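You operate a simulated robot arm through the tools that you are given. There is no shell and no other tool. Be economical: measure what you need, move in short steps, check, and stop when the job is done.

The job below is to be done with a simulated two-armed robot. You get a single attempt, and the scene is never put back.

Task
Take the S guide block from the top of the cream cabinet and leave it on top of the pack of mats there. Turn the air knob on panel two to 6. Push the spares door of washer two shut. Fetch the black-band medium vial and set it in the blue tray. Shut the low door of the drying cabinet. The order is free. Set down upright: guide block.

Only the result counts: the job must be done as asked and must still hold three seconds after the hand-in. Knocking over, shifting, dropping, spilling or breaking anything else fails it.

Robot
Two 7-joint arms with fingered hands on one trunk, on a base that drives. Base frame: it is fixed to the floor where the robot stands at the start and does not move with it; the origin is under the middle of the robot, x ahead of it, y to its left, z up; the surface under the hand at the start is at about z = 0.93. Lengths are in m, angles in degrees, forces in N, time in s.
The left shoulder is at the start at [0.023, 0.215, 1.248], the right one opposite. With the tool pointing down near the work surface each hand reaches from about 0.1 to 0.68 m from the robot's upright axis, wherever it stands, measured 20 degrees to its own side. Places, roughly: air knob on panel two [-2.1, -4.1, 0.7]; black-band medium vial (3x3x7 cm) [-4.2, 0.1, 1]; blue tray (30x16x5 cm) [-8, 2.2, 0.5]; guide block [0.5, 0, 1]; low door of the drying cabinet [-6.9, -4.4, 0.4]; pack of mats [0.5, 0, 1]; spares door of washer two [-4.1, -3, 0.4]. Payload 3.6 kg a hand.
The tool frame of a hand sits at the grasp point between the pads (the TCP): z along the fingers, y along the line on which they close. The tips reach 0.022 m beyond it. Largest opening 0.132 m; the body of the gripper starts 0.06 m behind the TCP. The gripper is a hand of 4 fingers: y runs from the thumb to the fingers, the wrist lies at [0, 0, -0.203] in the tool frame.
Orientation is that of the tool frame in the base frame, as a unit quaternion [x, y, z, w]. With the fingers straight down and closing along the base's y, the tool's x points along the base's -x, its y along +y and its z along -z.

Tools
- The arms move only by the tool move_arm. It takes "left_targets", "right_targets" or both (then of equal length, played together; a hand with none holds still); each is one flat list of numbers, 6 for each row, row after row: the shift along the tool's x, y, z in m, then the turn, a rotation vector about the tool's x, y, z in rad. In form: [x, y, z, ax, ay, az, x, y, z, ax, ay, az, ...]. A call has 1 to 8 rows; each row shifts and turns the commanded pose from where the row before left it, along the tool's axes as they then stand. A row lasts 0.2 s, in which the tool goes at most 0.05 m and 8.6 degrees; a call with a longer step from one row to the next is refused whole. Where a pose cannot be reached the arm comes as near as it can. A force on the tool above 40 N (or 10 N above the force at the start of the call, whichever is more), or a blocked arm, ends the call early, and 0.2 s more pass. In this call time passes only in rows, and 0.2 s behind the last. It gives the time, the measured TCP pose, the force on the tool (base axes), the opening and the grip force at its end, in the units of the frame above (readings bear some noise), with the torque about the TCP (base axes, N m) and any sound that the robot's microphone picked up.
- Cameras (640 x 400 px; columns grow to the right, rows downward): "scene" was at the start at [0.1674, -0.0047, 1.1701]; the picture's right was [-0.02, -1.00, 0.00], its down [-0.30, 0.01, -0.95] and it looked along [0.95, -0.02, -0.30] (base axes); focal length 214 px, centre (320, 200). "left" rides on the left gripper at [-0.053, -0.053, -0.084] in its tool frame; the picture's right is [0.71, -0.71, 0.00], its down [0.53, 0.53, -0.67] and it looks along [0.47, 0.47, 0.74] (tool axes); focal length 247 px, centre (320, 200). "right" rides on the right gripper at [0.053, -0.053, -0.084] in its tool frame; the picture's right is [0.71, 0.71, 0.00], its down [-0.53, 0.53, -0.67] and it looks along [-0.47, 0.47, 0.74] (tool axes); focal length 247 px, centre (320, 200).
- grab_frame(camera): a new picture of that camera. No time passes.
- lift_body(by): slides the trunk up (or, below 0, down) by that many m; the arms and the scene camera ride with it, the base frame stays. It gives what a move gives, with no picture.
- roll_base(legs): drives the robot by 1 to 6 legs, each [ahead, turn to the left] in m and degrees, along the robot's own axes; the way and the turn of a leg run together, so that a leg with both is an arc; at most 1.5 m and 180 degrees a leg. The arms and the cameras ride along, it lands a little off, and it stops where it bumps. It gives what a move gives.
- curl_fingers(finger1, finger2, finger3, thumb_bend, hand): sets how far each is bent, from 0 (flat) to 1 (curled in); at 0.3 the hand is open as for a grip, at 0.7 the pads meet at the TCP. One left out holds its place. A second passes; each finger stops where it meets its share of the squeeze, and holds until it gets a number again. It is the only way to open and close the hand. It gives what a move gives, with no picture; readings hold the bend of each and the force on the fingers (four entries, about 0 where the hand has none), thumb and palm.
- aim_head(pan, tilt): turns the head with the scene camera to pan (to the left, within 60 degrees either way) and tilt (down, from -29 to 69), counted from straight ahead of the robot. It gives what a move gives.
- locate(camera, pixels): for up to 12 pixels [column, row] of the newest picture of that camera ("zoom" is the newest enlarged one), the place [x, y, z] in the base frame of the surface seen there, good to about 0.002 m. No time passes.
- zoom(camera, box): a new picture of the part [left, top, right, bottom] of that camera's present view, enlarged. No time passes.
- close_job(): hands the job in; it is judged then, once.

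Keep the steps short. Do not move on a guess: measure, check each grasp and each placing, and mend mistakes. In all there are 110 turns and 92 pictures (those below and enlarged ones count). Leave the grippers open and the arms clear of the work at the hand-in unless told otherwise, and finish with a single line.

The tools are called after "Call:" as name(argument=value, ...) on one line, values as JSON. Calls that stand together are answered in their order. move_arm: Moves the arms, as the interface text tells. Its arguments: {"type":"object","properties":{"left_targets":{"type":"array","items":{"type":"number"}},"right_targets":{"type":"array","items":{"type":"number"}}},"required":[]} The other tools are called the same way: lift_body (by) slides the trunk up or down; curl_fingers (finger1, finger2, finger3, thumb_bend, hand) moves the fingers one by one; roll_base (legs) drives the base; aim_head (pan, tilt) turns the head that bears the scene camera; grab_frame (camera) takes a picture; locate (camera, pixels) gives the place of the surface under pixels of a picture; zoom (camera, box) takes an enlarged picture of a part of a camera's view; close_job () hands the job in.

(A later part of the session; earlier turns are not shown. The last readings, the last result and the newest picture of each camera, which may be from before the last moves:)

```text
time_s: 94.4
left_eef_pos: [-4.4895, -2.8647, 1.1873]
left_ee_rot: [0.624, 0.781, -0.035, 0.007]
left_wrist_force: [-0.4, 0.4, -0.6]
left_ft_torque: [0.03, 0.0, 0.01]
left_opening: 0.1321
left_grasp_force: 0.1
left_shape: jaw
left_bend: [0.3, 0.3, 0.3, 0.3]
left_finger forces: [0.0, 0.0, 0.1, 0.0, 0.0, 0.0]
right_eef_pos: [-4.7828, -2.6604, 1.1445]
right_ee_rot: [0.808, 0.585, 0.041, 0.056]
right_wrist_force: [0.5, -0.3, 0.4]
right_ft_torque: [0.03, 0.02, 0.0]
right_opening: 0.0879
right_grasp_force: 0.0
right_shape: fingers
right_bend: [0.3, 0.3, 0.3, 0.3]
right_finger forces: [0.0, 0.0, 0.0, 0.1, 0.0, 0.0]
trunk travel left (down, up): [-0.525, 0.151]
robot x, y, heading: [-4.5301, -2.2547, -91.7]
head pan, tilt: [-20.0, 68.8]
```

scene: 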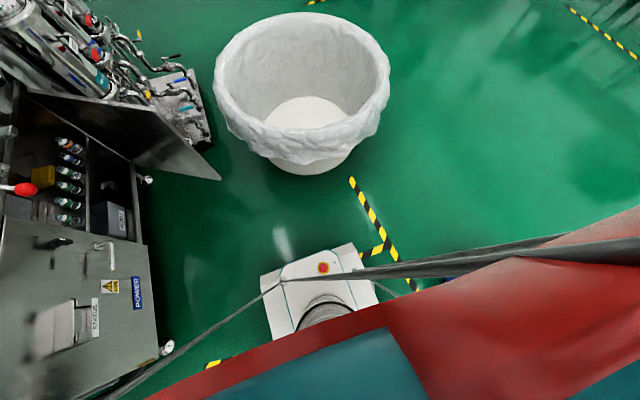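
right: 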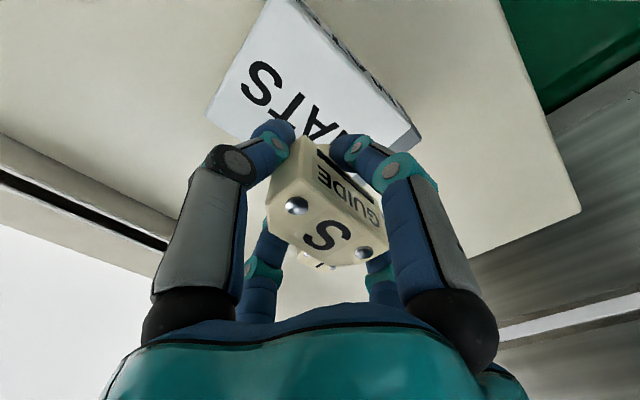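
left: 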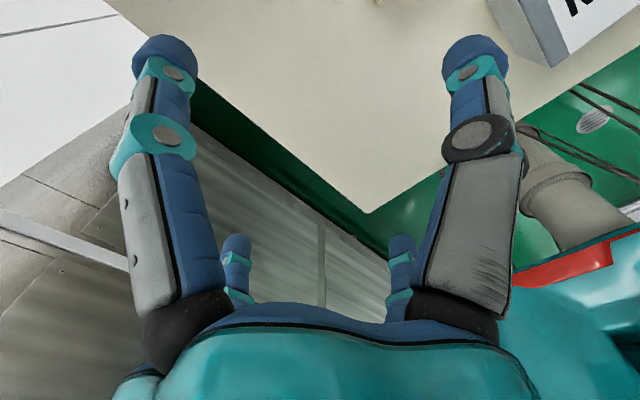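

That worked. Go a little more ahead and turn left 15°, then lower the trunk 0.44 m (hands end near z 0.72, above door top 0.57 and tub 0.43).

Call:
roll_base(legs=[[0.07, 0], [0, 15]])

Call:
lift_body(by=-0.44)

Call:
aim_head(pan=10, tilt=40)

Call:
grab_frame(camera="scene")

Call:
grab_frame(camera="left")

```text
time_s: 95.9
left_eef_pos: [-4.4404, -2.9303, 1.1889]
left_ee_rot: [0.593, 0.804, -0.034, 0.009]
left_wrist_force: [0.0, -0.3, 0.2]
left_ft_torque: [0.03, 0.01, 0.01]
left_opening: 0.1321
left_grasp_force: 0.0
left_shape: jaw
left_bend: [0.3, 0.3, 0.3, 0.3]
left_finger forces: [0.0, 0.1, 0.0, 0.1, 0.0, 0.0]
right_eef_pos: [-4.7497, -2.7513, 1.1472]
right_ee_rot: [0.782, 0.62, 0.042, 0.054]
right_wrist_force: [1.4, 0.2, -0.3]
right_ft_torque: [0.01, 0.01, 0.0]
right_opening: 0.0877
right_grasp_force: 0.0
right_shape: fingers
right_bend: [0.3, 0.3, 0.3, 0.3]
right_finger forces: [0.0, 0.1, 0.0, 0.0, 0.0, 0.0]
trunk travel left (down, up): [-0.525, 0.151]
robot x, y, heading: [-4.5298, -2.3265, -87.2]
head pan, tilt: [-20.0, 68.8]
stopped in leg 2: the robot was blocked; the commanded pose is now the measured one
```

```text
refused: -0.44 is not a number from -0.4 to 0.4
```

```text
time_s: 96.9
left_eef_pos: [-4.4429, -2.9288, 1.1906]
left_ee_rot: [0.593, 0.804, -0.034, 0.011]
left_wrist_force: [-0.3, 0.7, -0.8]
left_ft_torque: [-0.04, 0.01, 0.01]
left_opening: 0.1321
left_grasp_force: 0.1
left_shape: jaw
left_bend: [0.3, 0.3, 0.3, 0.3]
left_finger forces: [0.1, 0.0, 0.0, 0.0, 0.1, 0.0]
right_eef_pos: [-4.7525, -2.7506, 1.1468]
right_ee_rot: [0.781, 0.62, 0.043, 0.055]
right_wrist_force: [0.5, 0.3, -0.7]
right_ft_torque: [-0.03, 0.03, 0.01]
right_opening: 0.0877
right_grasp_force: 0.1
right_shape: fingers
right_bend: [0.3, 0.3, 0.3, 0.3]
right_finger forces: [0.0, 0.1, 0.0, 0.0, 0.1, 0.0]
trunk travel left (down, up): [-0.525, 0.151]
robot x, y, heading: [-4.5321, -2.325, -87.2]
head pan, tilt: [10.0, 40.0]
```

```text
52 pictures are left
```

scene: 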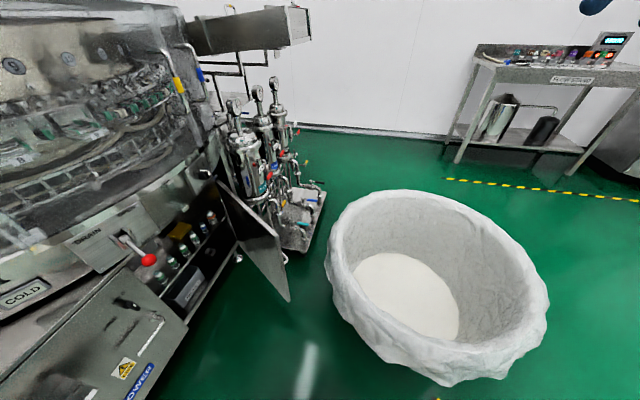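

```text
51 pictures are left
```

left: 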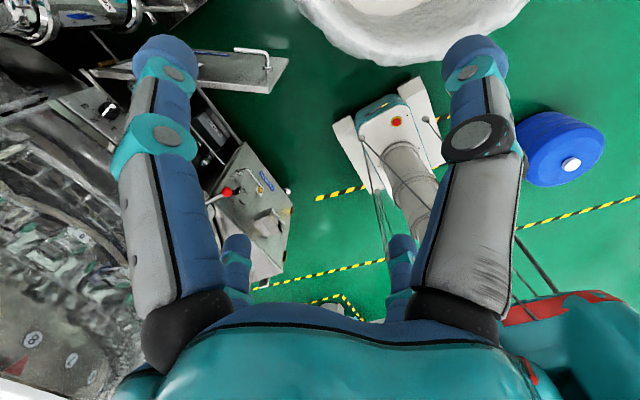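

Call:
locate(camera="left", pixels=[[570, 165], [525, 150], [560, 185], [380, 40], [395, 122], [340, 130], [270, 250], [255, 75], [265, 50], [390, 190]])

Call:
lift_body(by=-0.38)

```text
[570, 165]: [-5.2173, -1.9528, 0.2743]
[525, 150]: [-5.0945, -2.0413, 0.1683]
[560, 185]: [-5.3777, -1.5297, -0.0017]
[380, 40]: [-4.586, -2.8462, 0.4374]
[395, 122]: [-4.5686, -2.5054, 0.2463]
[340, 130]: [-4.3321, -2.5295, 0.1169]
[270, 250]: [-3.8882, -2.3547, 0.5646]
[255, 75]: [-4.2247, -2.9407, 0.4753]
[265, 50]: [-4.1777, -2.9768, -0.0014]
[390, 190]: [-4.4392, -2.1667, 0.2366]
```

```text
time_s: 100.5
left_eef_pos: [-4.4427, -2.9489, 0.6686]
left_ee_rot: [0.59, 0.802, 0.061, -0.066]
left_wrist_force: [-0.2, 0.6, -0.5]
left_ft_torque: [0.0, 0.0, -0.02]
left_opening: 0.1318
left_grasp_force: 0.0
left_shape: jaw
left_bend: [0.3, 0.3, 0.3, 0.3]
left_finger forces: [0.0, 0.1, 0.0, 0.0, 0.0, 0.0]
right_eef_pos: [-4.7522, -2.7491, 0.767]
right_ee_rot: [0.783, 0.619, 0.042, 0.055]
right_wrist_force: [-0.2, 0.2, 0.0]
right_ft_torque: [-0.01, -0.01, 0.01]
right_opening: 0.0879
right_grasp_force: 0.0
right_shape: fingers
right_bend: [0.3, 0.3, 0.3, 0.3]
right_finger forces: [0.1, 0.0, 0.0, 0.0, 0.0, 0.0]
trunk travel left (down, up): [-0.145, 0.531]
robot x, y, heading: [-4.5332, -2.3274, -87.0]
head pan, tilt: [10.0, 40.0]
```

Left hand is at (−4.44,−2.95,0.67), on the outer side of the door's free edge. Make a fist and lower to z≈0.53, then look.

Call:
curl_fingers(hand="left", finger1=0.7, finger2=0.7, finger3=0.7, thumb_bend=0.7)

Call:
move_arm(left_targets=[-0.005, 0.01, 0.035, 0, 0, 0, -0.005, 0.01, 0.035, 0, 0, 0, -0.005, 0.01, 0.035, 0, 0, 0, -0.005, 0.01, 0.035, 0, 0, 0])

Call:
grab_frame(camera="scene")

Call:
grab_frame(camera="left")

```text
time_s: 101.5
left_eef_pos: [-4.4419, -2.9489, 0.6683]
left_ee_rot: [0.59, 0.803, 0.061, -0.066]
left_wrist_force: [-0.4, 0.9, 0.6]
left_ft_torque: [0.0, 0.0, 0.02]
left_opening: 0.0
left_grasp_force: 0.0
left_shape: fingers
left_bend: [0.69, 0.69, 0.69, 0.69]
left_finger forces: [0.0, 0.0, 0.0, 0.0, 0.0, 0.0]
right_eef_pos: [-4.7518, -2.7498, 0.7675]
right_ee_rot: [0.782, 0.62, 0.043, 0.056]
right_wrist_force: [0.8, 0.7, -0.3]
right_ft_torque: [0.04, 0.01, 0.04]
right_opening: 0.0878
right_grasp_force: 0.1
right_shape: fingers
right_bend: [0.3, 0.3, 0.3, 0.3]
right_finger forces: [0.0, 0.0, 0.0, 0.0, 0.0, 0.0]
trunk travel left (down, up): [-0.145, 0.531]
robot x, y, heading: [-4.5324, -2.3291, -87.2]
head pan, tilt: [10.0, 40.0]
```

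```text
time_s: 102.5
left_eef_pos: [-4.4084, -2.9375, 0.5265]
left_ee_rot: [0.589, 0.803, 0.06, -0.066]
left_wrist_force: [0.6, -0.5, 0.0]
left_ft_torque: [0.03, 0.02, 0.01]
left_opening: 0.0
left_grasp_force: 0.0
left_shape: fingers
left_bend: [0.69, 0.69, 0.69, 0.69]
left_finger forces: [0.1, 0.1, 0.0, 0.0, 0.0, 0.1]
left hand out of reach, approached as far as the arm can: row 1, 2
right_eef_pos: [-4.7519, -2.7505, 0.766]
right_ee_rot: [0.782, 0.619, 0.041, 0.055]
right_wrist_force: [-0.3, 0.2, 0.2]
right_ft_torque: [0.02, -0.02, 0.03]
right_opening: 0.0876
right_grasp_force: 0.0
right_shape: fingers
right_bend: [0.3, 0.3, 0.3, 0.3]
right_finger forces: [0.1, 0.1, 0.0, 0.1, 0.1, 0.1]
trunk travel left (down, up): [-0.145, 0.531]
robot x, y, heading: [-4.5352, -2.3263, -87.3]
head pan, tilt: [10.0, 40.0]
```

```text
50 pictures are left
```

scene: 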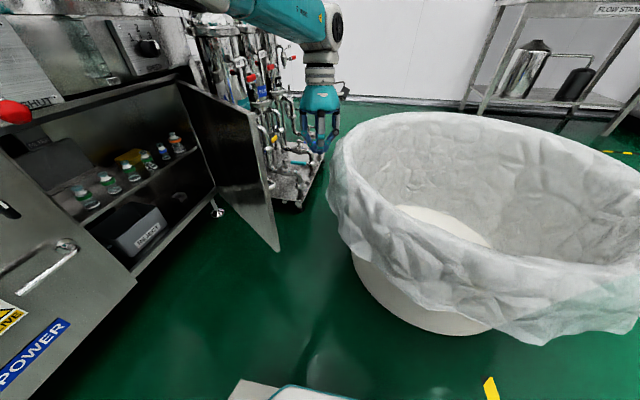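

```text
49 pictures are left
```

left: 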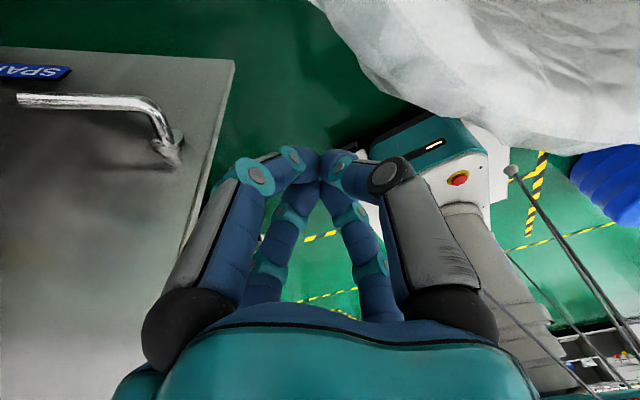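

Hand is outside the door's edge. Push toward +x (tool +y).

Call:
move_arm(left_targets=[0.0, 0.04, 0, 0, 0, 0, 0.0, 0.04, 0, 0, 0, 0, 0, 0.04, 0, 0, 0, 0, 0, 0.04, 0, 0, 0, 0, 0, 0.04, 0, 0, 0, 0, 0, 0.04, 0, 0, 0, 0])

Call:
grab_frame(camera="scene")

```text
time_s: 104.0
left_eef_pos: [-4.1809, -2.9459, 0.5052]
left_ee_rot: [0.589, 0.803, 0.061, -0.067]
left_wrist_force: [0.0, -0.5, -0.2]
left_ft_torque: [0.01, 0.0, 0.01]
left_opening: 0.0
left_grasp_force: 0.2
left_shape: fingers
left_bend: [0.69, 0.69, 0.69, 0.69]
left_finger forces: [0.0, 0.0, 0.0, 0.0, 0.0, 0.1]
left hand out of reach, approached as far as the arm can: row 1, 2, 3, 4, 5, 6
right_eef_pos: [-4.7516, -2.7508, 0.7674]
right_ee_rot: [0.782, 0.62, 0.042, 0.056]
right_wrist_force: [0.0, -0.7, 0.3]
right_ft_torque: [0.02, 0.02, -0.03]
right_opening: 0.0879
right_grasp_force: 0.1
right_shape: fingers
right_bend: [0.3, 0.3, 0.3, 0.3]
right_finger forces: [0.0, 0.0, 0.0, 0.1, 0.1, 0.0]
trunk travel left (down, up): [-0.145, 0.531]
robot x, y, heading: [-4.5353, -2.3259, -87.1]
head pan, tilt: [10.0, 40.0]
```

```text
48 pictures are left
```

scene: 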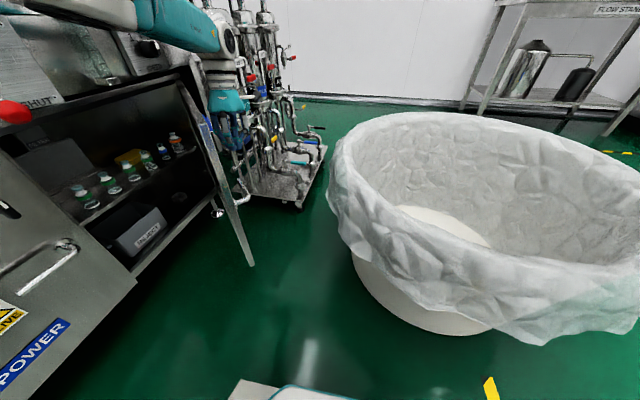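

The door is turning; the arm is at its reach. Turn the base left so the hand keeps pushing.

Call:
roll_base(legs=[[0, 15]])

Call:
grab_frame(camera="scene")

```text
time_s: 105.2
left_eef_pos: [-4.0477, -2.8479, 0.508]
left_ee_rot: [0.491, 0.866, 0.053, -0.073]
left_wrist_force: [0.2, 0.9, 0.8]
left_ft_torque: [-0.03, -0.01, -0.01]
left_opening: 0.0
left_grasp_force: 0.0
left_shape: fingers
left_bend: [0.68, 0.69, 0.68, 0.69]
left_finger forces: [0.0, 0.0, 0.1, 0.0, 0.1, 0.1]
right_eef_pos: [-4.6511, -2.7882, 0.767]
right_ee_rot: [0.704, 0.707, 0.05, 0.051]
right_wrist_force: [0.5, -0.6, -0.1]
right_ft_torque: [-0.03, -0.01, 0.0]
right_opening: 0.0876
right_grasp_force: 0.0
right_shape: fingers
right_bend: [0.3, 0.3, 0.3, 0.3]
right_finger forces: [0.0, 0.0, 0.1, 0.0, 0.0, 0.0]
trunk travel left (down, up): [-0.145, 0.531]
robot x, y, heading: [-4.5439, -2.3262, -73.6]
head pan, tilt: [10.0, 40.0]
stopped in leg 1: the robot was blocked; the commanded pose is now the measured one
```

```text
47 pictures are left
```

scene: 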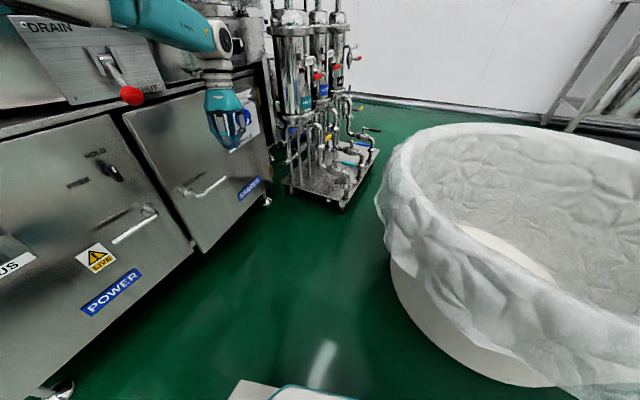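

The door looks nearly shut. Enlarge and measure the door plane.

Call:
zoom(camera="scene", box=[100, 70, 290, 260])

Call:
locate(camera="scene", pixels=[[135, 125], [205, 245], [170, 180], [255, 200], [250, 150], [110, 140], [180, 235], [60, 200]])

```text
2.11 times, centred on (195, 165) of scene
```

zoom: 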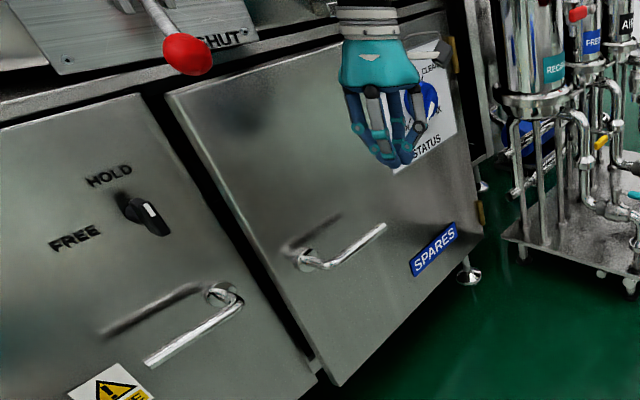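

```text
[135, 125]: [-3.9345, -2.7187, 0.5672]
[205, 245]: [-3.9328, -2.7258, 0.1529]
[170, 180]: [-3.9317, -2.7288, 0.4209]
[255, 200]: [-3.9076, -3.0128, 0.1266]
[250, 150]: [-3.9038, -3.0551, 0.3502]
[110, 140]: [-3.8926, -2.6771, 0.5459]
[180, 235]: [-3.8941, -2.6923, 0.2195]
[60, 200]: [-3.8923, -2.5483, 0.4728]
```

The free edge is still ~4 cm proud (x −3.934 vs −3.892). Turn left 8° more to finish the push.

Call:
roll_base(legs=[[0, 8]])

Call:
grab_frame(camera="scene")

```text
time_s: 106.3
left_eef_pos: [-3.9802, -2.77, 0.5073]
left_ee_rot: [0.426, 0.9, 0.048, -0.075]
left_wrist_force: [-1.2, -0.2, 0.4]
left_ft_torque: [0.05, -0.1, 0.0]
left_opening: 0.0001
left_grasp_force: 0.1
left_shape: fingers
left_bend: [0.68, 0.69, 0.68, 0.69]
left_finger forces: [0.0, 0.0, 0.0, 0.1, 0.0, 0.0]
right_eef_pos: [-4.585, -2.7972, 0.7683]
right_ee_rot: [0.654, 0.753, 0.053, 0.047]
right_wrist_force: [0.0, 0.2, 0.2]
right_ft_torque: [0.0, 0.0, 0.01]
right_opening: 0.0881
right_grasp_force: 0.0
right_shape: fingers
right_bend: [0.3, 0.3, 0.3, 0.3]
right_finger forces: [0.0, 0.1, 0.0, 0.0, 0.0, 0.0]
trunk travel left (down, up): [-0.145, 0.531]
robot x, y, heading: [-4.5532, -2.3311, -65.6]
head pan, tilt: [10.0, 40.0]
```

```text
45 pictures are left
```

scene: 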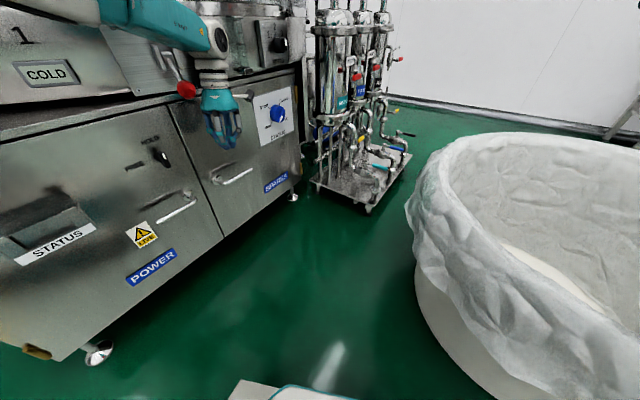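

Call:
zoom(camera="scene", box=[140, 50, 300, 250])

Call:
locate(camera="scene", pixels=[[178, 125], [228, 232], [200, 180], [290, 180], [160, 130], [215, 230], [187, 90], [215, 110], [190, 160]])

```text
2.00 times, centred on (220, 150) of scene
```

zoom: 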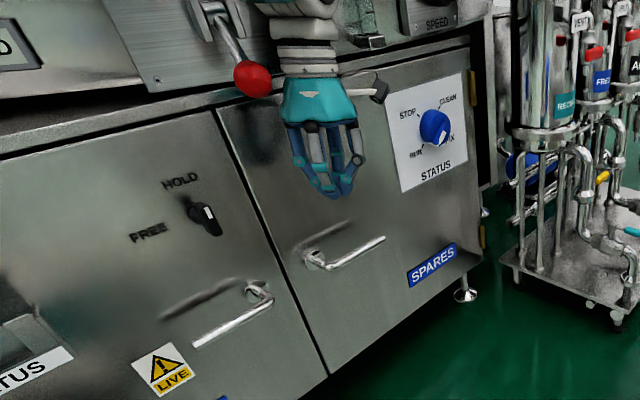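

```text
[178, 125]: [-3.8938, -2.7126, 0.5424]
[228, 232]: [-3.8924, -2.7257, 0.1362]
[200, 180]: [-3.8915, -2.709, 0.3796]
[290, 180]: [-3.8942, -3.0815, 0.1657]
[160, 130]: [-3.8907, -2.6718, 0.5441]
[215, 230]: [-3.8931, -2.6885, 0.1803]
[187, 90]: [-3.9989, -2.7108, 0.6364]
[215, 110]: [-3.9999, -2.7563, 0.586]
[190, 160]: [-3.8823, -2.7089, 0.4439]
```

Door is flush (x −3.893). The red drain lever ball (−4.0,−2.71,0.64) is close, so I swing away to the right (reverse of the push), then raise the trunk and back off north to go round the drum.

Call:
roll_base(legs=[[0, -22]])

Call:
lift_body(by=0.25)

Call:
roll_base(legs=[[-1.05, 0]])

Call:
roll_base(legs=[[0, -88]])

```text
time_s: 107.8
left_eef_pos: [-4.1664, -2.9457, 0.5075]
left_ee_rot: [0.578, 0.811, 0.06, -0.065]
left_wrist_force: [0.4, 0.3, -0.3]
left_ft_torque: [-0.01, 0.0, 0.01]
left_opening: 0.0
left_grasp_force: 0.1
left_shape: fingers
left_bend: [0.68, 0.69, 0.68, 0.69]
left_finger forces: [0.1, 0.0, 0.1, 0.0, 0.0, 0.0]
right_eef_pos: [-4.7438, -2.759, 0.7692]
right_ee_rot: [0.778, 0.625, 0.043, 0.056]
right_wrist_force: [0.6, 0.2, -0.3]
right_ft_torque: [0.0, 0.01, 0.04]
right_opening: 0.088
right_grasp_force: 0.1
right_shape: fingers
right_bend: [0.3, 0.3, 0.3, 0.3]
right_finger forces: [0.0, 0.0, 0.0, 0.0, 0.1, 0.0]
trunk travel left (down, up): [-0.145, 0.531]
robot x, y, heading: [-4.535, -2.3285, -86.3]
head pan, tilt: [10.0, 40.0]
stopped in leg 1: the robot was blocked; the commanded pose is now the measured one
```

```text
time_s: 110.4
left_eef_pos: [-4.1647, -2.9632, 0.8821]
left_ee_rot: [0.581, 0.814, -0.016, -0.003]
left_wrist_force: [-0.1, 0.6, 0.3]
left_ft_torque: [0.01, 0.05, -0.02]
left_opening: 0.0002
left_grasp_force: 0.1
left_shape: fingers
left_bend: [0.68, 0.69, 0.68, 0.69]
left_finger forces: [0.0, 0.0, 0.1, 0.0, 0.0, 0.0]
right_eef_pos: [-4.7442, -2.7585, 1.0184]
right_ee_rot: [0.777, 0.625, 0.044, 0.055]
right_wrist_force: [0.4, -0.3, -0.1]
right_ft_torque: [0.0, 0.0, -0.01]
right_opening: 0.0881
right_grasp_force: 0.0
right_shape: fingers
right_bend: [0.3, 0.3, 0.3, 0.3]
right_finger forces: [0.0, 0.0, 0.0, 0.0, 0.1, 0.0]
trunk travel left (down, up): [-0.395, 0.281]
robot x, y, heading: [-4.534, -2.3303, -86.6]
head pan, tilt: [10.0, 40.0]
```

```text
time_s: 115.8
left_eef_pos: [-4.2292, -1.9308, 0.8818]
left_ee_rot: [0.585, 0.811, -0.017, -0.003]
left_wrist_force: [-0.4, 0.3, 0.7]
left_ft_torque: [0.02, -0.02, 0.04]
left_opening: 0.0001
left_grasp_force: 0.1
left_shape: fingers
left_bend: [0.68, 0.69, 0.68, 0.69]
left_finger forces: [0.1, 0.1, 0.1, 0.1, 0.0, 0.0]
right_eef_pos: [-4.8067, -1.7203, 1.0184]
right_ee_rot: [0.78, 0.621, 0.044, 0.057]
right_wrist_force: [1.2, 0.4, 0.8]
right_ft_torque: [-0.02, 0.02, -0.03]
right_opening: 0.0879
right_grasp_force: 0.1
right_shape: fingers
right_bend: [0.3, 0.3, 0.3, 0.3]
right_finger forces: [0.0, 0.1, 0.0, 0.0, 0.1, 0.1]
trunk travel left (down, up): [-0.395, 0.281]
robot x, y, heading: [-4.5928, -1.2921, -87.3]
head pan, tilt: [10.0, 40.0]
```

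```text
time_s: 118.2
left_eef_pos: [-4.7229, -2.0158, 0.8831]
left_ee_rot: [0.828, 0.56, -0.017, -0.007]
left_wrist_force: [0.3, 0.9, 0.0]
left_ft_torque: [0.01, 0.01, 0.02]
left_opening: 0.0001
left_grasp_force: 0.2
left_shape: fingers
left_bend: [0.68, 0.69, 0.69, 0.69]
left_finger forces: [0.0, 0.0, 0.1, 0.0, 0.0, 0.0]
right_eef_pos: [-5.0264, -1.4792, 1.0199]
right_ee_rot: [0.947, 0.312, 0.02, 0.067]
right_wrist_force: [0.4, 0.2, 0.5]
right_ft_torque: [0.02, -0.04, 0.01]
right_opening: 0.0881
right_grasp_force: 0.1
right_shape: fingers
right_bend: [0.3, 0.3, 0.3, 0.3]
right_finger forces: [0.0, 0.0, 0.0, 0.0, 0.1, 0.0]
trunk travel left (down, up): [-0.395, 0.281]
robot x, y, heading: [-4.5641, -1.3161, -128.7]
head pan, tilt: [10.0, 40.0]
stopped in leg 1: the robot was blocked; the commanded pose is now the measured one
```

Turns stop early sometimes; I repeat the remaining turn.

Call:
roll_base(legs=[[0, -48]])

Call:
aim_head(pan=0, tilt=25)

Call:
grab_frame(camera="scene")

```text
time_s: 120.9
left_eef_pos: [-5.196, -1.6644, 0.8848]
left_ee_rot: [0.985, 0.175, -0.012, -0.011]
left_wrist_force: [-0.4, -0.3, 0.4]
left_ft_torque: [-0.01, 0.01, 0.01]
left_opening: 0.0001
left_grasp_force: 0.1
left_shape: fingers
left_bend: [0.69, 0.69, 0.69, 0.69]
left_finger forces: [0.0, 0.0, 0.0, 0.0, 0.1, 0.0]
right_eef_pos: [-5.0004, -1.0782, 1.0213]
right_ee_rot: [0.992, -0.1, -0.008, 0.072]
right_wrist_force: [-0.3, -0.1, 0.4]
right_ft_torque: [-0.02, 0.01, 0.01]
right_opening: 0.0879
right_grasp_force: 0.0
right_shape: fingers
right_bend: [0.3, 0.3, 0.3, 0.3]
right_finger forces: [0.1, 0.1, 0.0, 0.0, 0.1, 0.0]
trunk travel left (down, up): [-0.395, 0.281]
robot x, y, heading: [-4.5623, -1.3622, -177.1]
head pan, tilt: [10.0, 40.0]
stopped in leg 1: the robot was blocked; the commanded pose is now the measured one
```

```text
time_s: 121.7
left_eef_pos: [-5.1958, -1.6656, 0.8842]
left_ee_rot: [0.984, 0.176, -0.011, -0.012]
left_wrist_force: [0.9, 0.1, 0.5]
left_ft_torque: [0.0, 0.01, 0.0]
left_opening: 0.0
left_grasp_force: 0.0
left_shape: fingers
left_bend: [0.69, 0.69, 0.69, 0.69]
left_finger forces: [0.0, 0.1, 0.0, 0.0, 0.1, 0.1]
right_eef_pos: [-5.0, -1.0791, 1.0211]
right_ee_rot: [0.993, -0.099, -0.008, 0.071]
right_wrist_force: [-0.8, -0.1, 0.3]
right_ft_torque: [0.01, 0.01, 0.02]
right_opening: 0.0879
right_grasp_force: 0.1
right_shape: fingers
right_bend: [0.3, 0.3, 0.3, 0.3]
right_finger forces: [0.0, 0.0, 0.0, 0.1, 0.0, 0.2]
trunk travel left (down, up): [-0.395, 0.281]
robot x, y, heading: [-4.5661, -1.3591, -177.1]
head pan, tilt: [0.0, 25.0]
```

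```text
43 pictures are left
```

scene: 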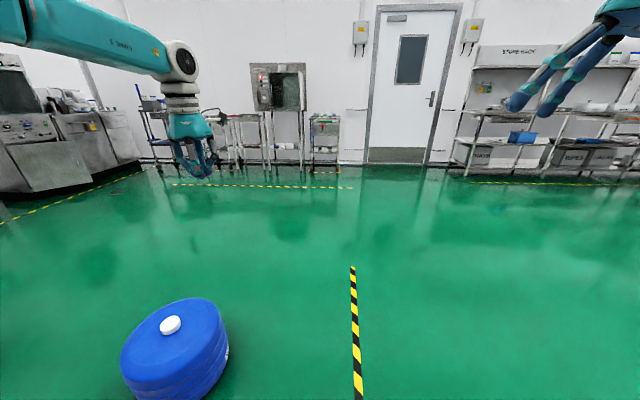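

Path clear at y≈−1.36. Drive west 1.3 m, turn left toward the drying cabinet, approach.

Call:
roll_base(legs=[[1.4, 0]])

Call:
roll_base(legs=[[0, 70]])

Call:
aim_head(pan=0, tilt=20)

Call:
grab_frame(camera="scene")

```text
time_s: 128.7
left_eef_pos: [-6.5985, -1.7214, 0.8816]
left_ee_rot: [0.985, 0.17, -0.011, -0.012]
left_wrist_force: [0.7, 1.2, -0.7]
left_ft_torque: [0.02, 0.02, -0.03]
left_opening: 0.0
left_grasp_force: 0.0
left_shape: fingers
left_bend: [0.69, 0.69, 0.69, 0.69]
left_finger forces: [0.1, 0.0, 0.0, 0.0, 0.0, 0.1]
right_eef_pos: [-6.3966, -1.1381, 1.0212]
right_ee_rot: [0.992, -0.105, -0.008, 0.071]
right_wrist_force: [-0.1, -0.1, -0.3]
right_ft_torque: [0.01, 0.0, 0.02]
right_opening: 0.0883
right_grasp_force: 0.0
right_shape: fingers
right_bend: [0.3, 0.3, 0.3, 0.3]
right_finger forces: [0.0, 0.0, 0.0, 0.0, 0.0, 0.1]
trunk travel left (down, up): [-0.395, 0.281]
robot x, y, heading: [-5.9595, -1.419, -177.9]
head pan, tilt: [0.0, 25.0]
```

```text
time_s: 130.9
left_eef_pos: [-6.2627, -2.0551, 0.887]
left_ee_rot: [0.872, 0.49, -0.016, -0.007]
left_wrist_force: [-0.8, 0.6, 0.5]
left_ft_torque: [-0.02, -0.02, -0.01]
left_opening: 0.0
left_grasp_force: 0.0
left_shape: fingers
left_bend: [0.69, 0.69, 0.69, 0.69]
left_finger forces: [0.0, 0.0, 0.0, 0.1, 0.0, 0.0]
right_eef_pos: [-6.479, -1.473, 1.0234]
right_ee_rot: [0.97, 0.233, 0.017, 0.069]
right_wrist_force: [0.1, 0.4, -0.1]
right_ft_torque: [-0.03, 0.0, 0.02]
right_opening: 0.0881
right_grasp_force: 0.1
right_shape: fingers
right_bend: [0.3, 0.3, 0.3, 0.3]
right_finger forces: [0.0, 0.0, 0.0, 0.0, 0.0, 0.1]
trunk travel left (down, up): [-0.395, 0.281]
robot x, y, heading: [-5.9818, -1.394, -137.1]
head pan, tilt: [0.0, 25.0]
stopped in leg 1: the robot was blocked; the commanded pose is now the measured one
```

```text
time_s: 131.6
left_eef_pos: [-6.2608, -2.0567, 0.887]
left_ee_rot: [0.871, 0.491, -0.016, -0.007]
left_wrist_force: [0.3, 0.6, -0.4]
left_ft_torque: [-0.02, -0.04, -0.01]
left_opening: 0.0
left_grasp_force: 0.1
left_shape: fingers
left_bend: [0.69, 0.69, 0.69, 0.69]
left_finger forces: [0.1, 0.1, 0.0, 0.0, 0.1, 0.1]
right_eef_pos: [-6.4784, -1.4743, 1.0229]
right_ee_rot: [0.969, 0.235, 0.015, 0.068]
right_wrist_force: [-0.6, 0.2, 0.4]
right_ft_torque: [0.01, 0.0, 0.02]
right_opening: 0.0878
right_grasp_force: 0.1
right_shape: fingers
right_bend: [0.3, 0.3, 0.3, 0.3]
right_finger forces: [0.0, 0.1, 0.0, 0.0, 0.0, 0.0]
trunk travel left (down, up): [-0.395, 0.281]
robot x, y, heading: [-5.9834, -1.3898, -137.4]
head pan, tilt: [0.0, 20.0]
```

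```text
42 pictures are left
```

scene: 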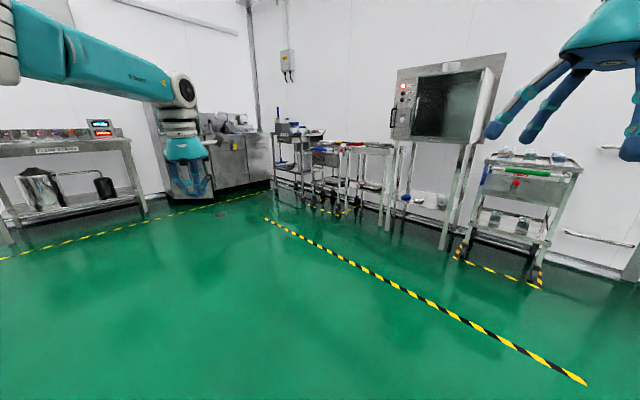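

Turns in chunks ≤35° seem to complete. Turn left 25°, drive 1.4 m, look.

Call:
roll_base(legs=[[0, 25], [1.4, 0]])

Call:
aim_head(pan=0, tilt=25)

Call:
grab_frame(camera="scene")

```text
time_s: 133.2
left_eef_pos: [-6.0018, -2.109, 0.8861]
left_ee_rot: [0.766, 0.643, -0.017, -0.006]
left_wrist_force: [-0.4, 0.5, -0.6]
left_ft_torque: [0.02, 0.0, -0.01]
left_opening: 0.0
left_grasp_force: 0.1
left_shape: fingers
left_bend: [0.69, 0.69, 0.69, 0.69]
left_finger forces: [0.0, 0.0, 0.0, 0.0, 0.1, 0.0]
right_eef_pos: [-6.416, -1.6527, 1.0235]
right_ee_rot: [0.908, 0.413, 0.028, 0.064]
right_wrist_force: [-0.1, 0.2, -0.3]
right_ft_torque: [0.0, 0.01, 0.0]
right_opening: 0.0879
right_grasp_force: 0.1
right_shape: fingers
right_bend: [0.3, 0.3, 0.3, 0.3]
right_finger forces: [0.0, 0.0, 0.1, 0.0, 0.0, 0.0]
trunk travel left (down, up): [-0.395, 0.281]
robot x, y, heading: [-6.0017, -1.3852, -115.0]
head pan, tilt: [0.0, 20.0]
stopped in leg 1: the robot was blocked; the commanded pose is now the measured one
```

```text
time_s: 133.8
left_eef_pos: [-6.0035, -2.1087, 0.8872]
left_ee_rot: [0.766, 0.643, -0.017, -0.006]
left_wrist_force: [0.3, -0.1, -0.8]
left_ft_torque: [0.01, -0.02, -0.04]
left_opening: 0.0002
left_grasp_force: 0.1
left_shape: fingers
left_bend: [0.69, 0.69, 0.69, 0.69]
left_finger forces: [0.0, 0.0, 0.0, 0.1, 0.1, 0.1]
right_eef_pos: [-6.4167, -1.6535, 1.0241]
right_ee_rot: [0.909, 0.412, 0.028, 0.065]
right_wrist_force: [-0.4, -0.2, 0.1]
right_ft_torque: [0.01, 0.0, 0.01]
right_opening: 0.0877
right_grasp_force: 0.1
right_shape: fingers
right_bend: [0.3, 0.3, 0.3, 0.3]
right_finger forces: [0.1, 0.0, 0.0, 0.0, 0.0, 0.0]
trunk travel left (down, up): [-0.395, 0.281]
robot x, y, heading: [-6.0001, -1.3838, -115.0]
head pan, tilt: [0.0, 25.0]
```

```text
41 pictures are left
```

scene: 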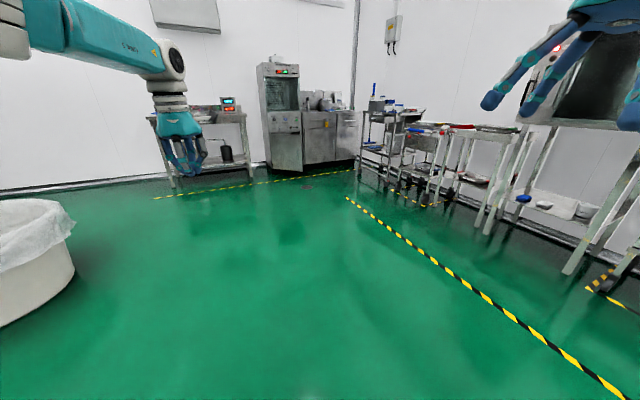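

Call:
zoom(camera="scene", box=[240, 50, 360, 190])

Call:
locate(camera="scene", pixels=[[268, 115], [302, 115], [303, 172], [272, 168], [285, 145], [320, 140], [310, 160], [335, 160], [262, 90], [225, 150], [370, 170], [290, 70]])

```text
2.86 times, centred on (300, 120) of scene
```

zoom: 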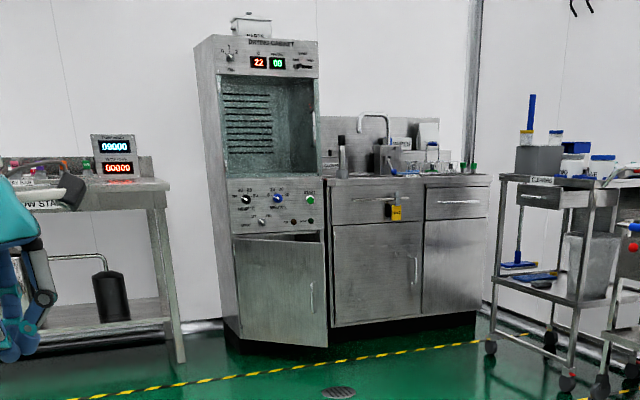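

```text
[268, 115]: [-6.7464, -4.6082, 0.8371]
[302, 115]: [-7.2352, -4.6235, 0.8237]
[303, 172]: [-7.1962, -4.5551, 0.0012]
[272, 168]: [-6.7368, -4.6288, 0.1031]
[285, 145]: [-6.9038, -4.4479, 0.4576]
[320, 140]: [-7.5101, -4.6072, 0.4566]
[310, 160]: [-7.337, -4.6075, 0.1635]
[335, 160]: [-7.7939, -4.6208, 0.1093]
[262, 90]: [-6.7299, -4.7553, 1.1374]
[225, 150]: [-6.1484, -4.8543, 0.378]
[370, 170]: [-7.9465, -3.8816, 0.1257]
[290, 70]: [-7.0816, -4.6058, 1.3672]
```

Low door: hinge near (−6.73,−4.60), swung out ~42°, free edge about (−7.06,−4.30), z≈0.1–0.57. I drive toward (−6.95,−3.4), bring the left fist in front and tilt its fingers forward.

Call:
move_arm(left_targets=[0.0267, -0.0358, 0, 0, 0, 0, 0.0267, -0.0358, 0, 0, 0, 0, 0.0267, -0.0358, 0, 0, 0, 0, 0.0267, -0.0358, 0, 0, 0, 0, 0.0267, -0.0358, 0, 0, 0, 0, 0.0267, -0.0358, 0, 0, 0, 0])

Call:
roll_base(legs=[[1.5, 0]])

Call:
roll_base(legs=[[0.7, 0]])

Call:
roll_base(legs=[[0, 27]])

Call:
aim_head(pan=0, tilt=35)

Call:
grab_frame(camera="scene")

```text
time_s: 135.2
left_eef_pos: [-6.2164, -1.9598, 0.8886]
left_ee_rot: [0.766, 0.643, -0.017, -0.005]
left_wrist_force: [-0.5, -0.4, -0.1]
left_ft_torque: [0.02, 0.04, -0.02]
left_opening: 0.0001
left_grasp_force: 0.0
left_shape: fingers
left_bend: [0.69, 0.69, 0.69, 0.69]
left_finger forces: [0.1, 0.0, 0.0, 0.0, 0.0, 0.1]
left hand out of reach, approached as far as the arm can: row 1, 2, 3, 4, 5
right_eef_pos: [-6.418, -1.6518, 1.0242]
right_ee_rot: [0.908, 0.413, 0.029, 0.065]
right_wrist_force: [-0.9, -0.7, -0.4]
right_ft_torque: [-0.02, -0.01, -0.01]
right_opening: 0.088
right_grasp_force: 0.0
right_shape: fingers
right_bend: [0.3, 0.3, 0.3, 0.3]
right_finger forces: [0.0, 0.0, 0.0, 0.1, 0.0, 0.1]
trunk travel left (down, up): [-0.395, 0.281]
robot x, y, heading: [-5.9989, -1.3866, -115.0]
head pan, tilt: [0.0, 25.0]
```

```text
time_s: 142.7
left_eef_pos: [-6.8868, -3.2968, 0.8889]
left_ee_rot: [0.776, 0.63, -0.016, -0.006]
left_wrist_force: [0.5, 0.1, -0.6]
left_ft_torque: [0.01, -0.02, 0.05]
left_opening: 0.0001
left_grasp_force: 0.0
left_shape: fingers
left_bend: [0.69, 0.69, 0.69, 0.69]
left_finger forces: [0.0, 0.0, 0.0, 0.0, 0.0, 0.1]
right_eef_pos: [-7.0789, -2.982, 1.023]
right_ee_rot: [0.915, 0.398, 0.027, 0.065]
right_wrist_force: [0.0, 0.2, -0.6]
right_ft_torque: [-0.01, 0.02, -0.03]
right_opening: 0.0877
right_grasp_force: 0.0
right_shape: fingers
right_bend: [0.3, 0.3, 0.3, 0.3]
right_finger forces: [0.0, 0.0, 0.1, 0.0, 0.0, 0.0]
trunk travel left (down, up): [-0.395, 0.281]
robot x, y, heading: [-6.6569, -2.7298, -116.8]
head pan, tilt: [0.0, 25.0]
```

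```text
time_s: 146.5
left_eef_pos: [-7.2083, -3.9237, 0.8892]
left_ee_rot: [0.778, 0.627, -0.016, -0.006]
left_wrist_force: [-0.7, -0.1, 0.9]
left_ft_torque: [0.04, 0.0, -0.03]
left_opening: 0.0001
left_grasp_force: 0.0
left_shape: fingers
left_bend: [0.69, 0.69, 0.69, 0.69]
left_finger forces: [0.0, 0.0, 0.0, 0.1, 0.1, 0.0]
right_eef_pos: [-7.398, -3.6082, 1.0235]
right_ee_rot: [0.916, 0.396, 0.027, 0.065]
right_wrist_force: [-0.2, 0.2, -0.1]
right_ft_torque: [0.0, 0.03, -0.02]
right_opening: 0.0878
right_grasp_force: 0.1
right_shape: fingers
right_bend: [0.3, 0.3, 0.3, 0.3]
right_finger forces: [0.1, 0.1, 0.0, 0.0, 0.1, 0.0]
trunk travel left (down, up): [-0.395, 0.281]
robot x, y, heading: [-6.9697, -3.3583, -116.9]
head pan, tilt: [0.0, 25.0]
```

```text
time_s: 148.3
left_eef_pos: [-6.9335, -3.9767, 0.8882]
left_ee_rot: [0.614, 0.789, -0.01, -0.005]
left_wrist_force: [-0.2, 0.8, 0.2]
left_ft_torque: [0.0, 0.01, -0.02]
left_opening: 0.0001
left_grasp_force: 0.1
left_shape: fingers
left_bend: [0.69, 0.69, 0.69, 0.69]
left_finger forces: [0.1, 0.0, 0.0, 0.1, 0.1, 0.0]
right_eef_pos: [-7.2419, -3.7738, 1.0243]
right_ee_rot: [0.801, 0.595, 0.042, 0.057]
right_wrist_force: [-0.8, 0.0, 0.4]
right_ft_torque: [0.0, 0.01, 0.01]
right_opening: 0.0878
right_grasp_force: 0.0
right_shape: fingers
right_bend: [0.3, 0.3, 0.3, 0.3]
right_finger forces: [0.1, 0.1, 0.0, 0.0, 0.0, 0.0]
trunk travel left (down, up): [-0.395, 0.281]
robot x, y, heading: [-6.9948, -3.3587, -90.9]
head pan, tilt: [0.0, 25.0]
```

```text
time_s: 149.0
left_eef_pos: [-6.9349, -3.9752, 0.8903]
left_ee_rot: [0.614, 0.789, -0.011, -0.004]
left_wrist_force: [0.0, 1.1, 0.0]
left_ft_torque: [0.01, 0.03, -0.01]
left_opening: 0.0
left_grasp_force: 0.0
left_shape: fingers
left_bend: [0.69, 0.69, 0.69, 0.69]
left_finger forces: [0.0, 0.0, 0.0, 0.0, 0.0, 0.0]
right_eef_pos: [-7.2439, -3.7699, 1.0254]
right_ee_rot: [0.801, 0.595, 0.042, 0.059]
right_wrist_force: [-0.9, 0.0, 0.4]
right_ft_torque: [0.0, -0.05, -0.03]
right_opening: 0.088
right_grasp_force: 0.1
right_shape: fingers
right_bend: [0.3, 0.3, 0.3, 0.3]
right_finger forces: [0.1, 0.0, 0.0, 0.0, 0.0, 0.0]
trunk travel left (down, up): [-0.395, 0.281]
robot x, y, heading: [-6.9921, -3.3569, -90.7]
head pan, tilt: [0.0, 35.0]
```

```text
39 pictures are left
```

scene: 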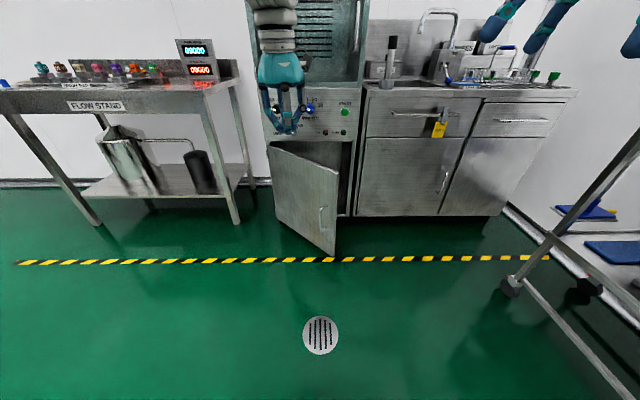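

Measure the door, then lower the trunk 0.39 (left fist ~0.5, still 0.3 m from the door).

Call:
locate(camera="scene", pixels=[[336, 172], [334, 248], [270, 152], [280, 215], [321, 215], [300, 180], [345, 210], [330, 105]])

Call:
lift_body(by=-0.38)

Call:
move_arm(left_targets=[0.03, 0, 0, 0, -0.14, 0, 0.03, 0, 0, 0, -0.14, 0, 0.03, 0, 0, 0, -0.14, 0, 0, 0, 0, 0, -0.14, 0, 0, 0, 0, 0, -0.14, 0])

Call:
grab_frame(camera="scene")

```text
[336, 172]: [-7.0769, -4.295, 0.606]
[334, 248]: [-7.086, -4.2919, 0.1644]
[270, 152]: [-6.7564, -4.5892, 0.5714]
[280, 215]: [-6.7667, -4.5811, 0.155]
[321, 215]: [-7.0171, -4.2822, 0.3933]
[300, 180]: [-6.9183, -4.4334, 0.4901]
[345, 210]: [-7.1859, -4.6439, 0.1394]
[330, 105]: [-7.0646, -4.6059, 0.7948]
```

```text
time_s: 152.7
left_eef_pos: [-6.9336, -3.9182, 0.2847]
left_ee_rot: [0.601, 0.774, 0.156, -0.128]
left_wrist_force: [0.9, 0.5, 0.8]
left_ft_torque: [-0.02, 0.04, 0.0]
left_opening: 0.0001
left_grasp_force: 0.1
left_shape: fingers
left_bend: [0.69, 0.69, 0.69, 0.69]
left_finger forces: [0.0, 0.0, 0.0, 0.0, 0.1, 0.0]
right_eef_pos: [-7.2415, -3.771, 0.6448]
right_ee_rot: [0.801, 0.595, 0.041, 0.058]
right_wrist_force: [0.0, 0.3, 0.3]
right_ft_torque: [0.0, 0.01, -0.01]
right_opening: 0.088
right_grasp_force: 0.0
right_shape: fingers
right_bend: [0.3, 0.3, 0.3, 0.3]
right_finger forces: [0.0, 0.0, 0.0, 0.0, 0.0, 0.0]
trunk travel left (down, up): [-0.015, 0.661]
robot x, y, heading: [-6.9898, -3.3551, -91.1]
head pan, tilt: [0.0, 35.0]
```

```text
time_s: 153.8
left_eef_pos: [-6.9973, -3.9293, 0.2569]
left_ee_rot: [0.62, 0.776, -0.03, 0.11]
left_wrist_force: [0.6, 0.0, 0.2]
left_ft_torque: [0.0, 0.02, 0.02]
left_opening: 0.0
left_grasp_force: 0.0
left_shape: fingers
left_bend: [0.69, 0.69, 0.69, 0.69]
left_finger forces: [0.1, 0.0, 0.1, 0.1, 0.0, 0.0]
left hand out of reach, approached as far as the arm can: row 1, 2, 3, 4
right_eef_pos: [-7.2414, -3.771, 0.6451]
right_ee_rot: [0.801, 0.595, 0.041, 0.058]
right_wrist_force: [-0.8, 0.8, 0.5]
right_ft_torque: [0.03, -0.05, 0.0]
right_opening: 0.0881
right_grasp_force: 0.2
right_shape: fingers
right_bend: [0.3, 0.3, 0.3, 0.3]
right_finger forces: [0.0, 0.0, 0.0, 0.0, 0.1, 0.1]
trunk travel left (down, up): [-0.015, 0.661]
robot x, y, heading: [-6.9933, -3.358, -90.9]
head pan, tilt: [0.0, 35.0]
```

```text
38 pictures are left
```

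scene: 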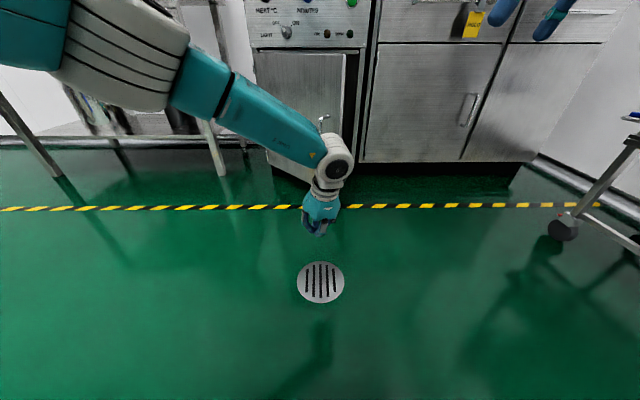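

The fist is at (−7.0,−3.93,0.26), lined up with the outer half of the door. Drive forward 0.5 m to push it.

Call:
roll_base(legs=[[0.5, 0]])

Call:
grab_frame(camera="scene")

Call:
locate(camera="scene", pixels=[[200, 150], [240, 150], [280, 200], [260, 250], [230, 200], [360, 150], [300, 120], [330, 240]])

```text
time_s: 156.1
left_eef_pos: [-7.0191, -4.2854, 0.2614]
left_ee_rot: [0.635, 0.766, -0.036, 0.099]
left_wrist_force: [0.0, 0.6, 0.7]
left_ft_torque: [0.01, -0.03, 0.01]
left_opening: 0.0
left_grasp_force: 0.1
left_shape: fingers
left_bend: [0.69, 0.69, 0.69, 0.69]
left_finger forces: [0.0, 0.0, 0.0, 0.0, 0.0, 0.0]
right_eef_pos: [-7.2479, -4.1343, 0.6497]
right_ee_rot: [0.801, 0.594, 0.039, 0.061]
right_wrist_force: [1.3, 0.0, 0.4]
right_ft_torque: [-0.02, -0.01, 0.0]
right_opening: 0.088
right_grasp_force: 0.0
right_shape: fingers
right_bend: [0.3, 0.3, 0.3, 0.3]
right_finger forces: [0.1, 0.0, 0.0, 0.0, 0.1, 0.0]
trunk travel left (down, up): [-0.015, 0.661]
robot x, y, heading: [-6.9994, -3.7263, -90.7]
head pan, tilt: [0.0, 35.0]
stopped in leg 1: the robot was blocked; the commanded pose is now the measured one
```

```text
37 pictures are left
```

scene: 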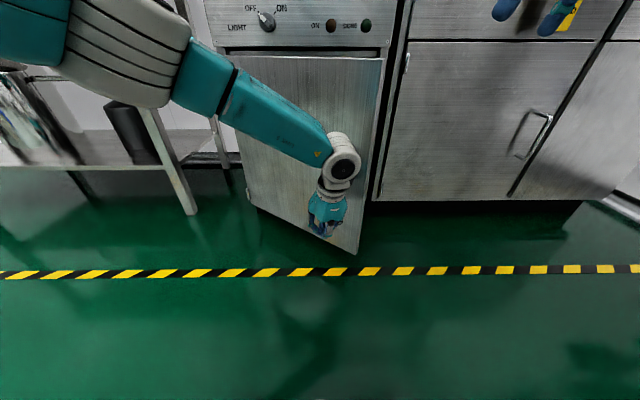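

```text
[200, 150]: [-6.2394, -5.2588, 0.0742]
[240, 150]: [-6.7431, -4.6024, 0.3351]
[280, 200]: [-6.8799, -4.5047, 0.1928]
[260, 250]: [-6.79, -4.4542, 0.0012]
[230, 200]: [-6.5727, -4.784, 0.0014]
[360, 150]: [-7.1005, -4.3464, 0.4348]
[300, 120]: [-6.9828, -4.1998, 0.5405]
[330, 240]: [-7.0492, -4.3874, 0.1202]
```

The door has begun to move. Continue forward.

Call:
roll_base(legs=[[0.25, 0]])

Call:
grab_frame(camera="scene")

```text
time_s: 157.0
left_eef_pos: [-7.0292, -4.2994, 0.2653]
left_ee_rot: [0.644, 0.759, -0.039, 0.091]
left_wrist_force: [-0.4, -0.4, -0.6]
left_ft_torque: [-0.05, -0.01, 0.0]
left_opening: 0.0
left_grasp_force: 0.0
left_shape: fingers
left_bend: [0.69, 0.69, 0.69, 0.69]
left_finger forces: [0.1, 0.0, 0.0, 0.1, 0.1, 0.1]
right_eef_pos: [-7.248, -4.1548, 0.6509]
right_ee_rot: [0.801, 0.594, 0.038, 0.063]
right_wrist_force: [0.8, 0.0, 0.3]
right_ft_torque: [0.01, -0.01, 0.01]
right_opening: 0.0877
right_grasp_force: 0.1
right_shape: fingers
right_bend: [0.3, 0.3, 0.3, 0.3]
right_finger forces: [0.0, 0.1, 0.0, 0.0, 0.0, 0.0]
trunk travel left (down, up): [-0.015, 0.661]
robot x, y, heading: [-6.9978, -3.7481, -91.0]
head pan, tilt: [0.0, 35.0]
stopped in leg 1: the robot was blocked; the commanded pose is now the measured one
```

```text
36 pictures are left
```

scene: 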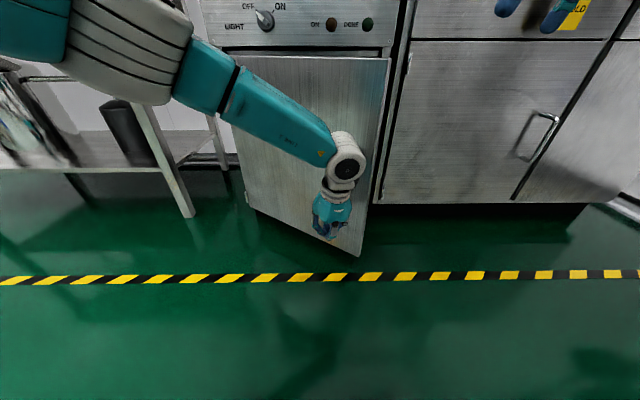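

Call:
locate(camera="scene", pixels=[[40, 20], [110, 80], [150, 90], [180, 60], [20, 75], [180, 200], [125, 130], [270, 110], [345, 165], [240, 70], [380, 70], [360, 250]])

```text
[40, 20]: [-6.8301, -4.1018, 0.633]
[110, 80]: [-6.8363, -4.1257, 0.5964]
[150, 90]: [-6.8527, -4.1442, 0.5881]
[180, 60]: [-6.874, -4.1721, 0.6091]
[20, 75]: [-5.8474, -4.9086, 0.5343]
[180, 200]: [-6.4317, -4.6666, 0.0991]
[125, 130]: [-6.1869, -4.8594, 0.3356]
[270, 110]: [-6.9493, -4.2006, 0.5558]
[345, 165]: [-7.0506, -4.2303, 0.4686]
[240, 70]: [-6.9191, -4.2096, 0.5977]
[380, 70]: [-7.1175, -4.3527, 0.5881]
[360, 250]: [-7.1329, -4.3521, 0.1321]
```

The wrist bears on the door's handle and the base stalls. Push with the arm itself.

Call:
move_arm(left_targets=[-0.03, 0.005, 0, 0, 0, 0, -0.03, 0.005, 0, 0, 0, 0, -0.03, 0.005, 0, 0, 0, 0, -0.03, 0.005, 0, 0, 0, 0])

Call:
grab_frame(camera="left")

```text
time_s: 157.4
left_eef_pos: [-7.0349, -4.3054, 0.2666]
left_ee_rot: [0.656, 0.75, -0.037, 0.077]
left_wrist_force: [-0.7, 0.5, 0.9]
left_ft_torque: [-0.06, -0.03, -0.06]
left_opening: 0.0
left_grasp_force: 0.1
left_shape: fingers
left_bend: [0.69, 0.69, 0.69, 0.69]
left_finger forces: [0.0, 0.0, 0.1, 0.1, 0.0, 0.1]
right_eef_pos: [-7.2486, -4.154, 0.6514]
right_ee_rot: [0.801, 0.595, 0.037, 0.062]
right_wrist_force: [0.1, -0.6, -0.3]
right_ft_torque: [-0.03, 0.01, -0.01]
right_opening: 0.0878
right_grasp_force: 0.1
right_shape: fingers
right_bend: [0.3, 0.3, 0.3, 0.3]
right_finger forces: [0.0, 0.1, 0.0, 0.1, 0.1, 0.0]
trunk travel left (down, up): [-0.015, 0.661]
robot x, y, heading: [-6.999, -3.7497, -91.1]
head pan, tilt: [0.0, 35.0]
stopped in row 1 (left hand): the force on the tool passed its limit at 53 N (the readings are from after the stop); the commanded pose is now the measured one
```

```text
35 pictures are left
```

left: 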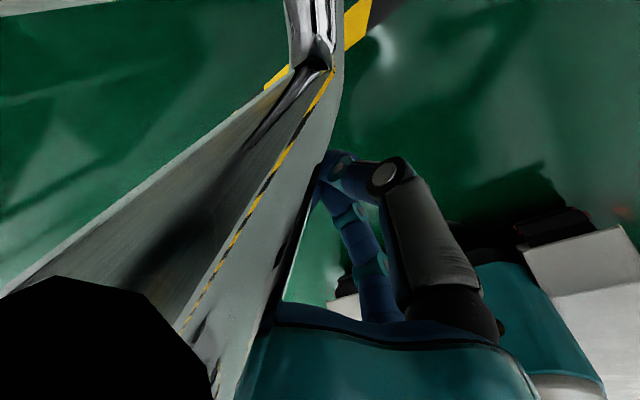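

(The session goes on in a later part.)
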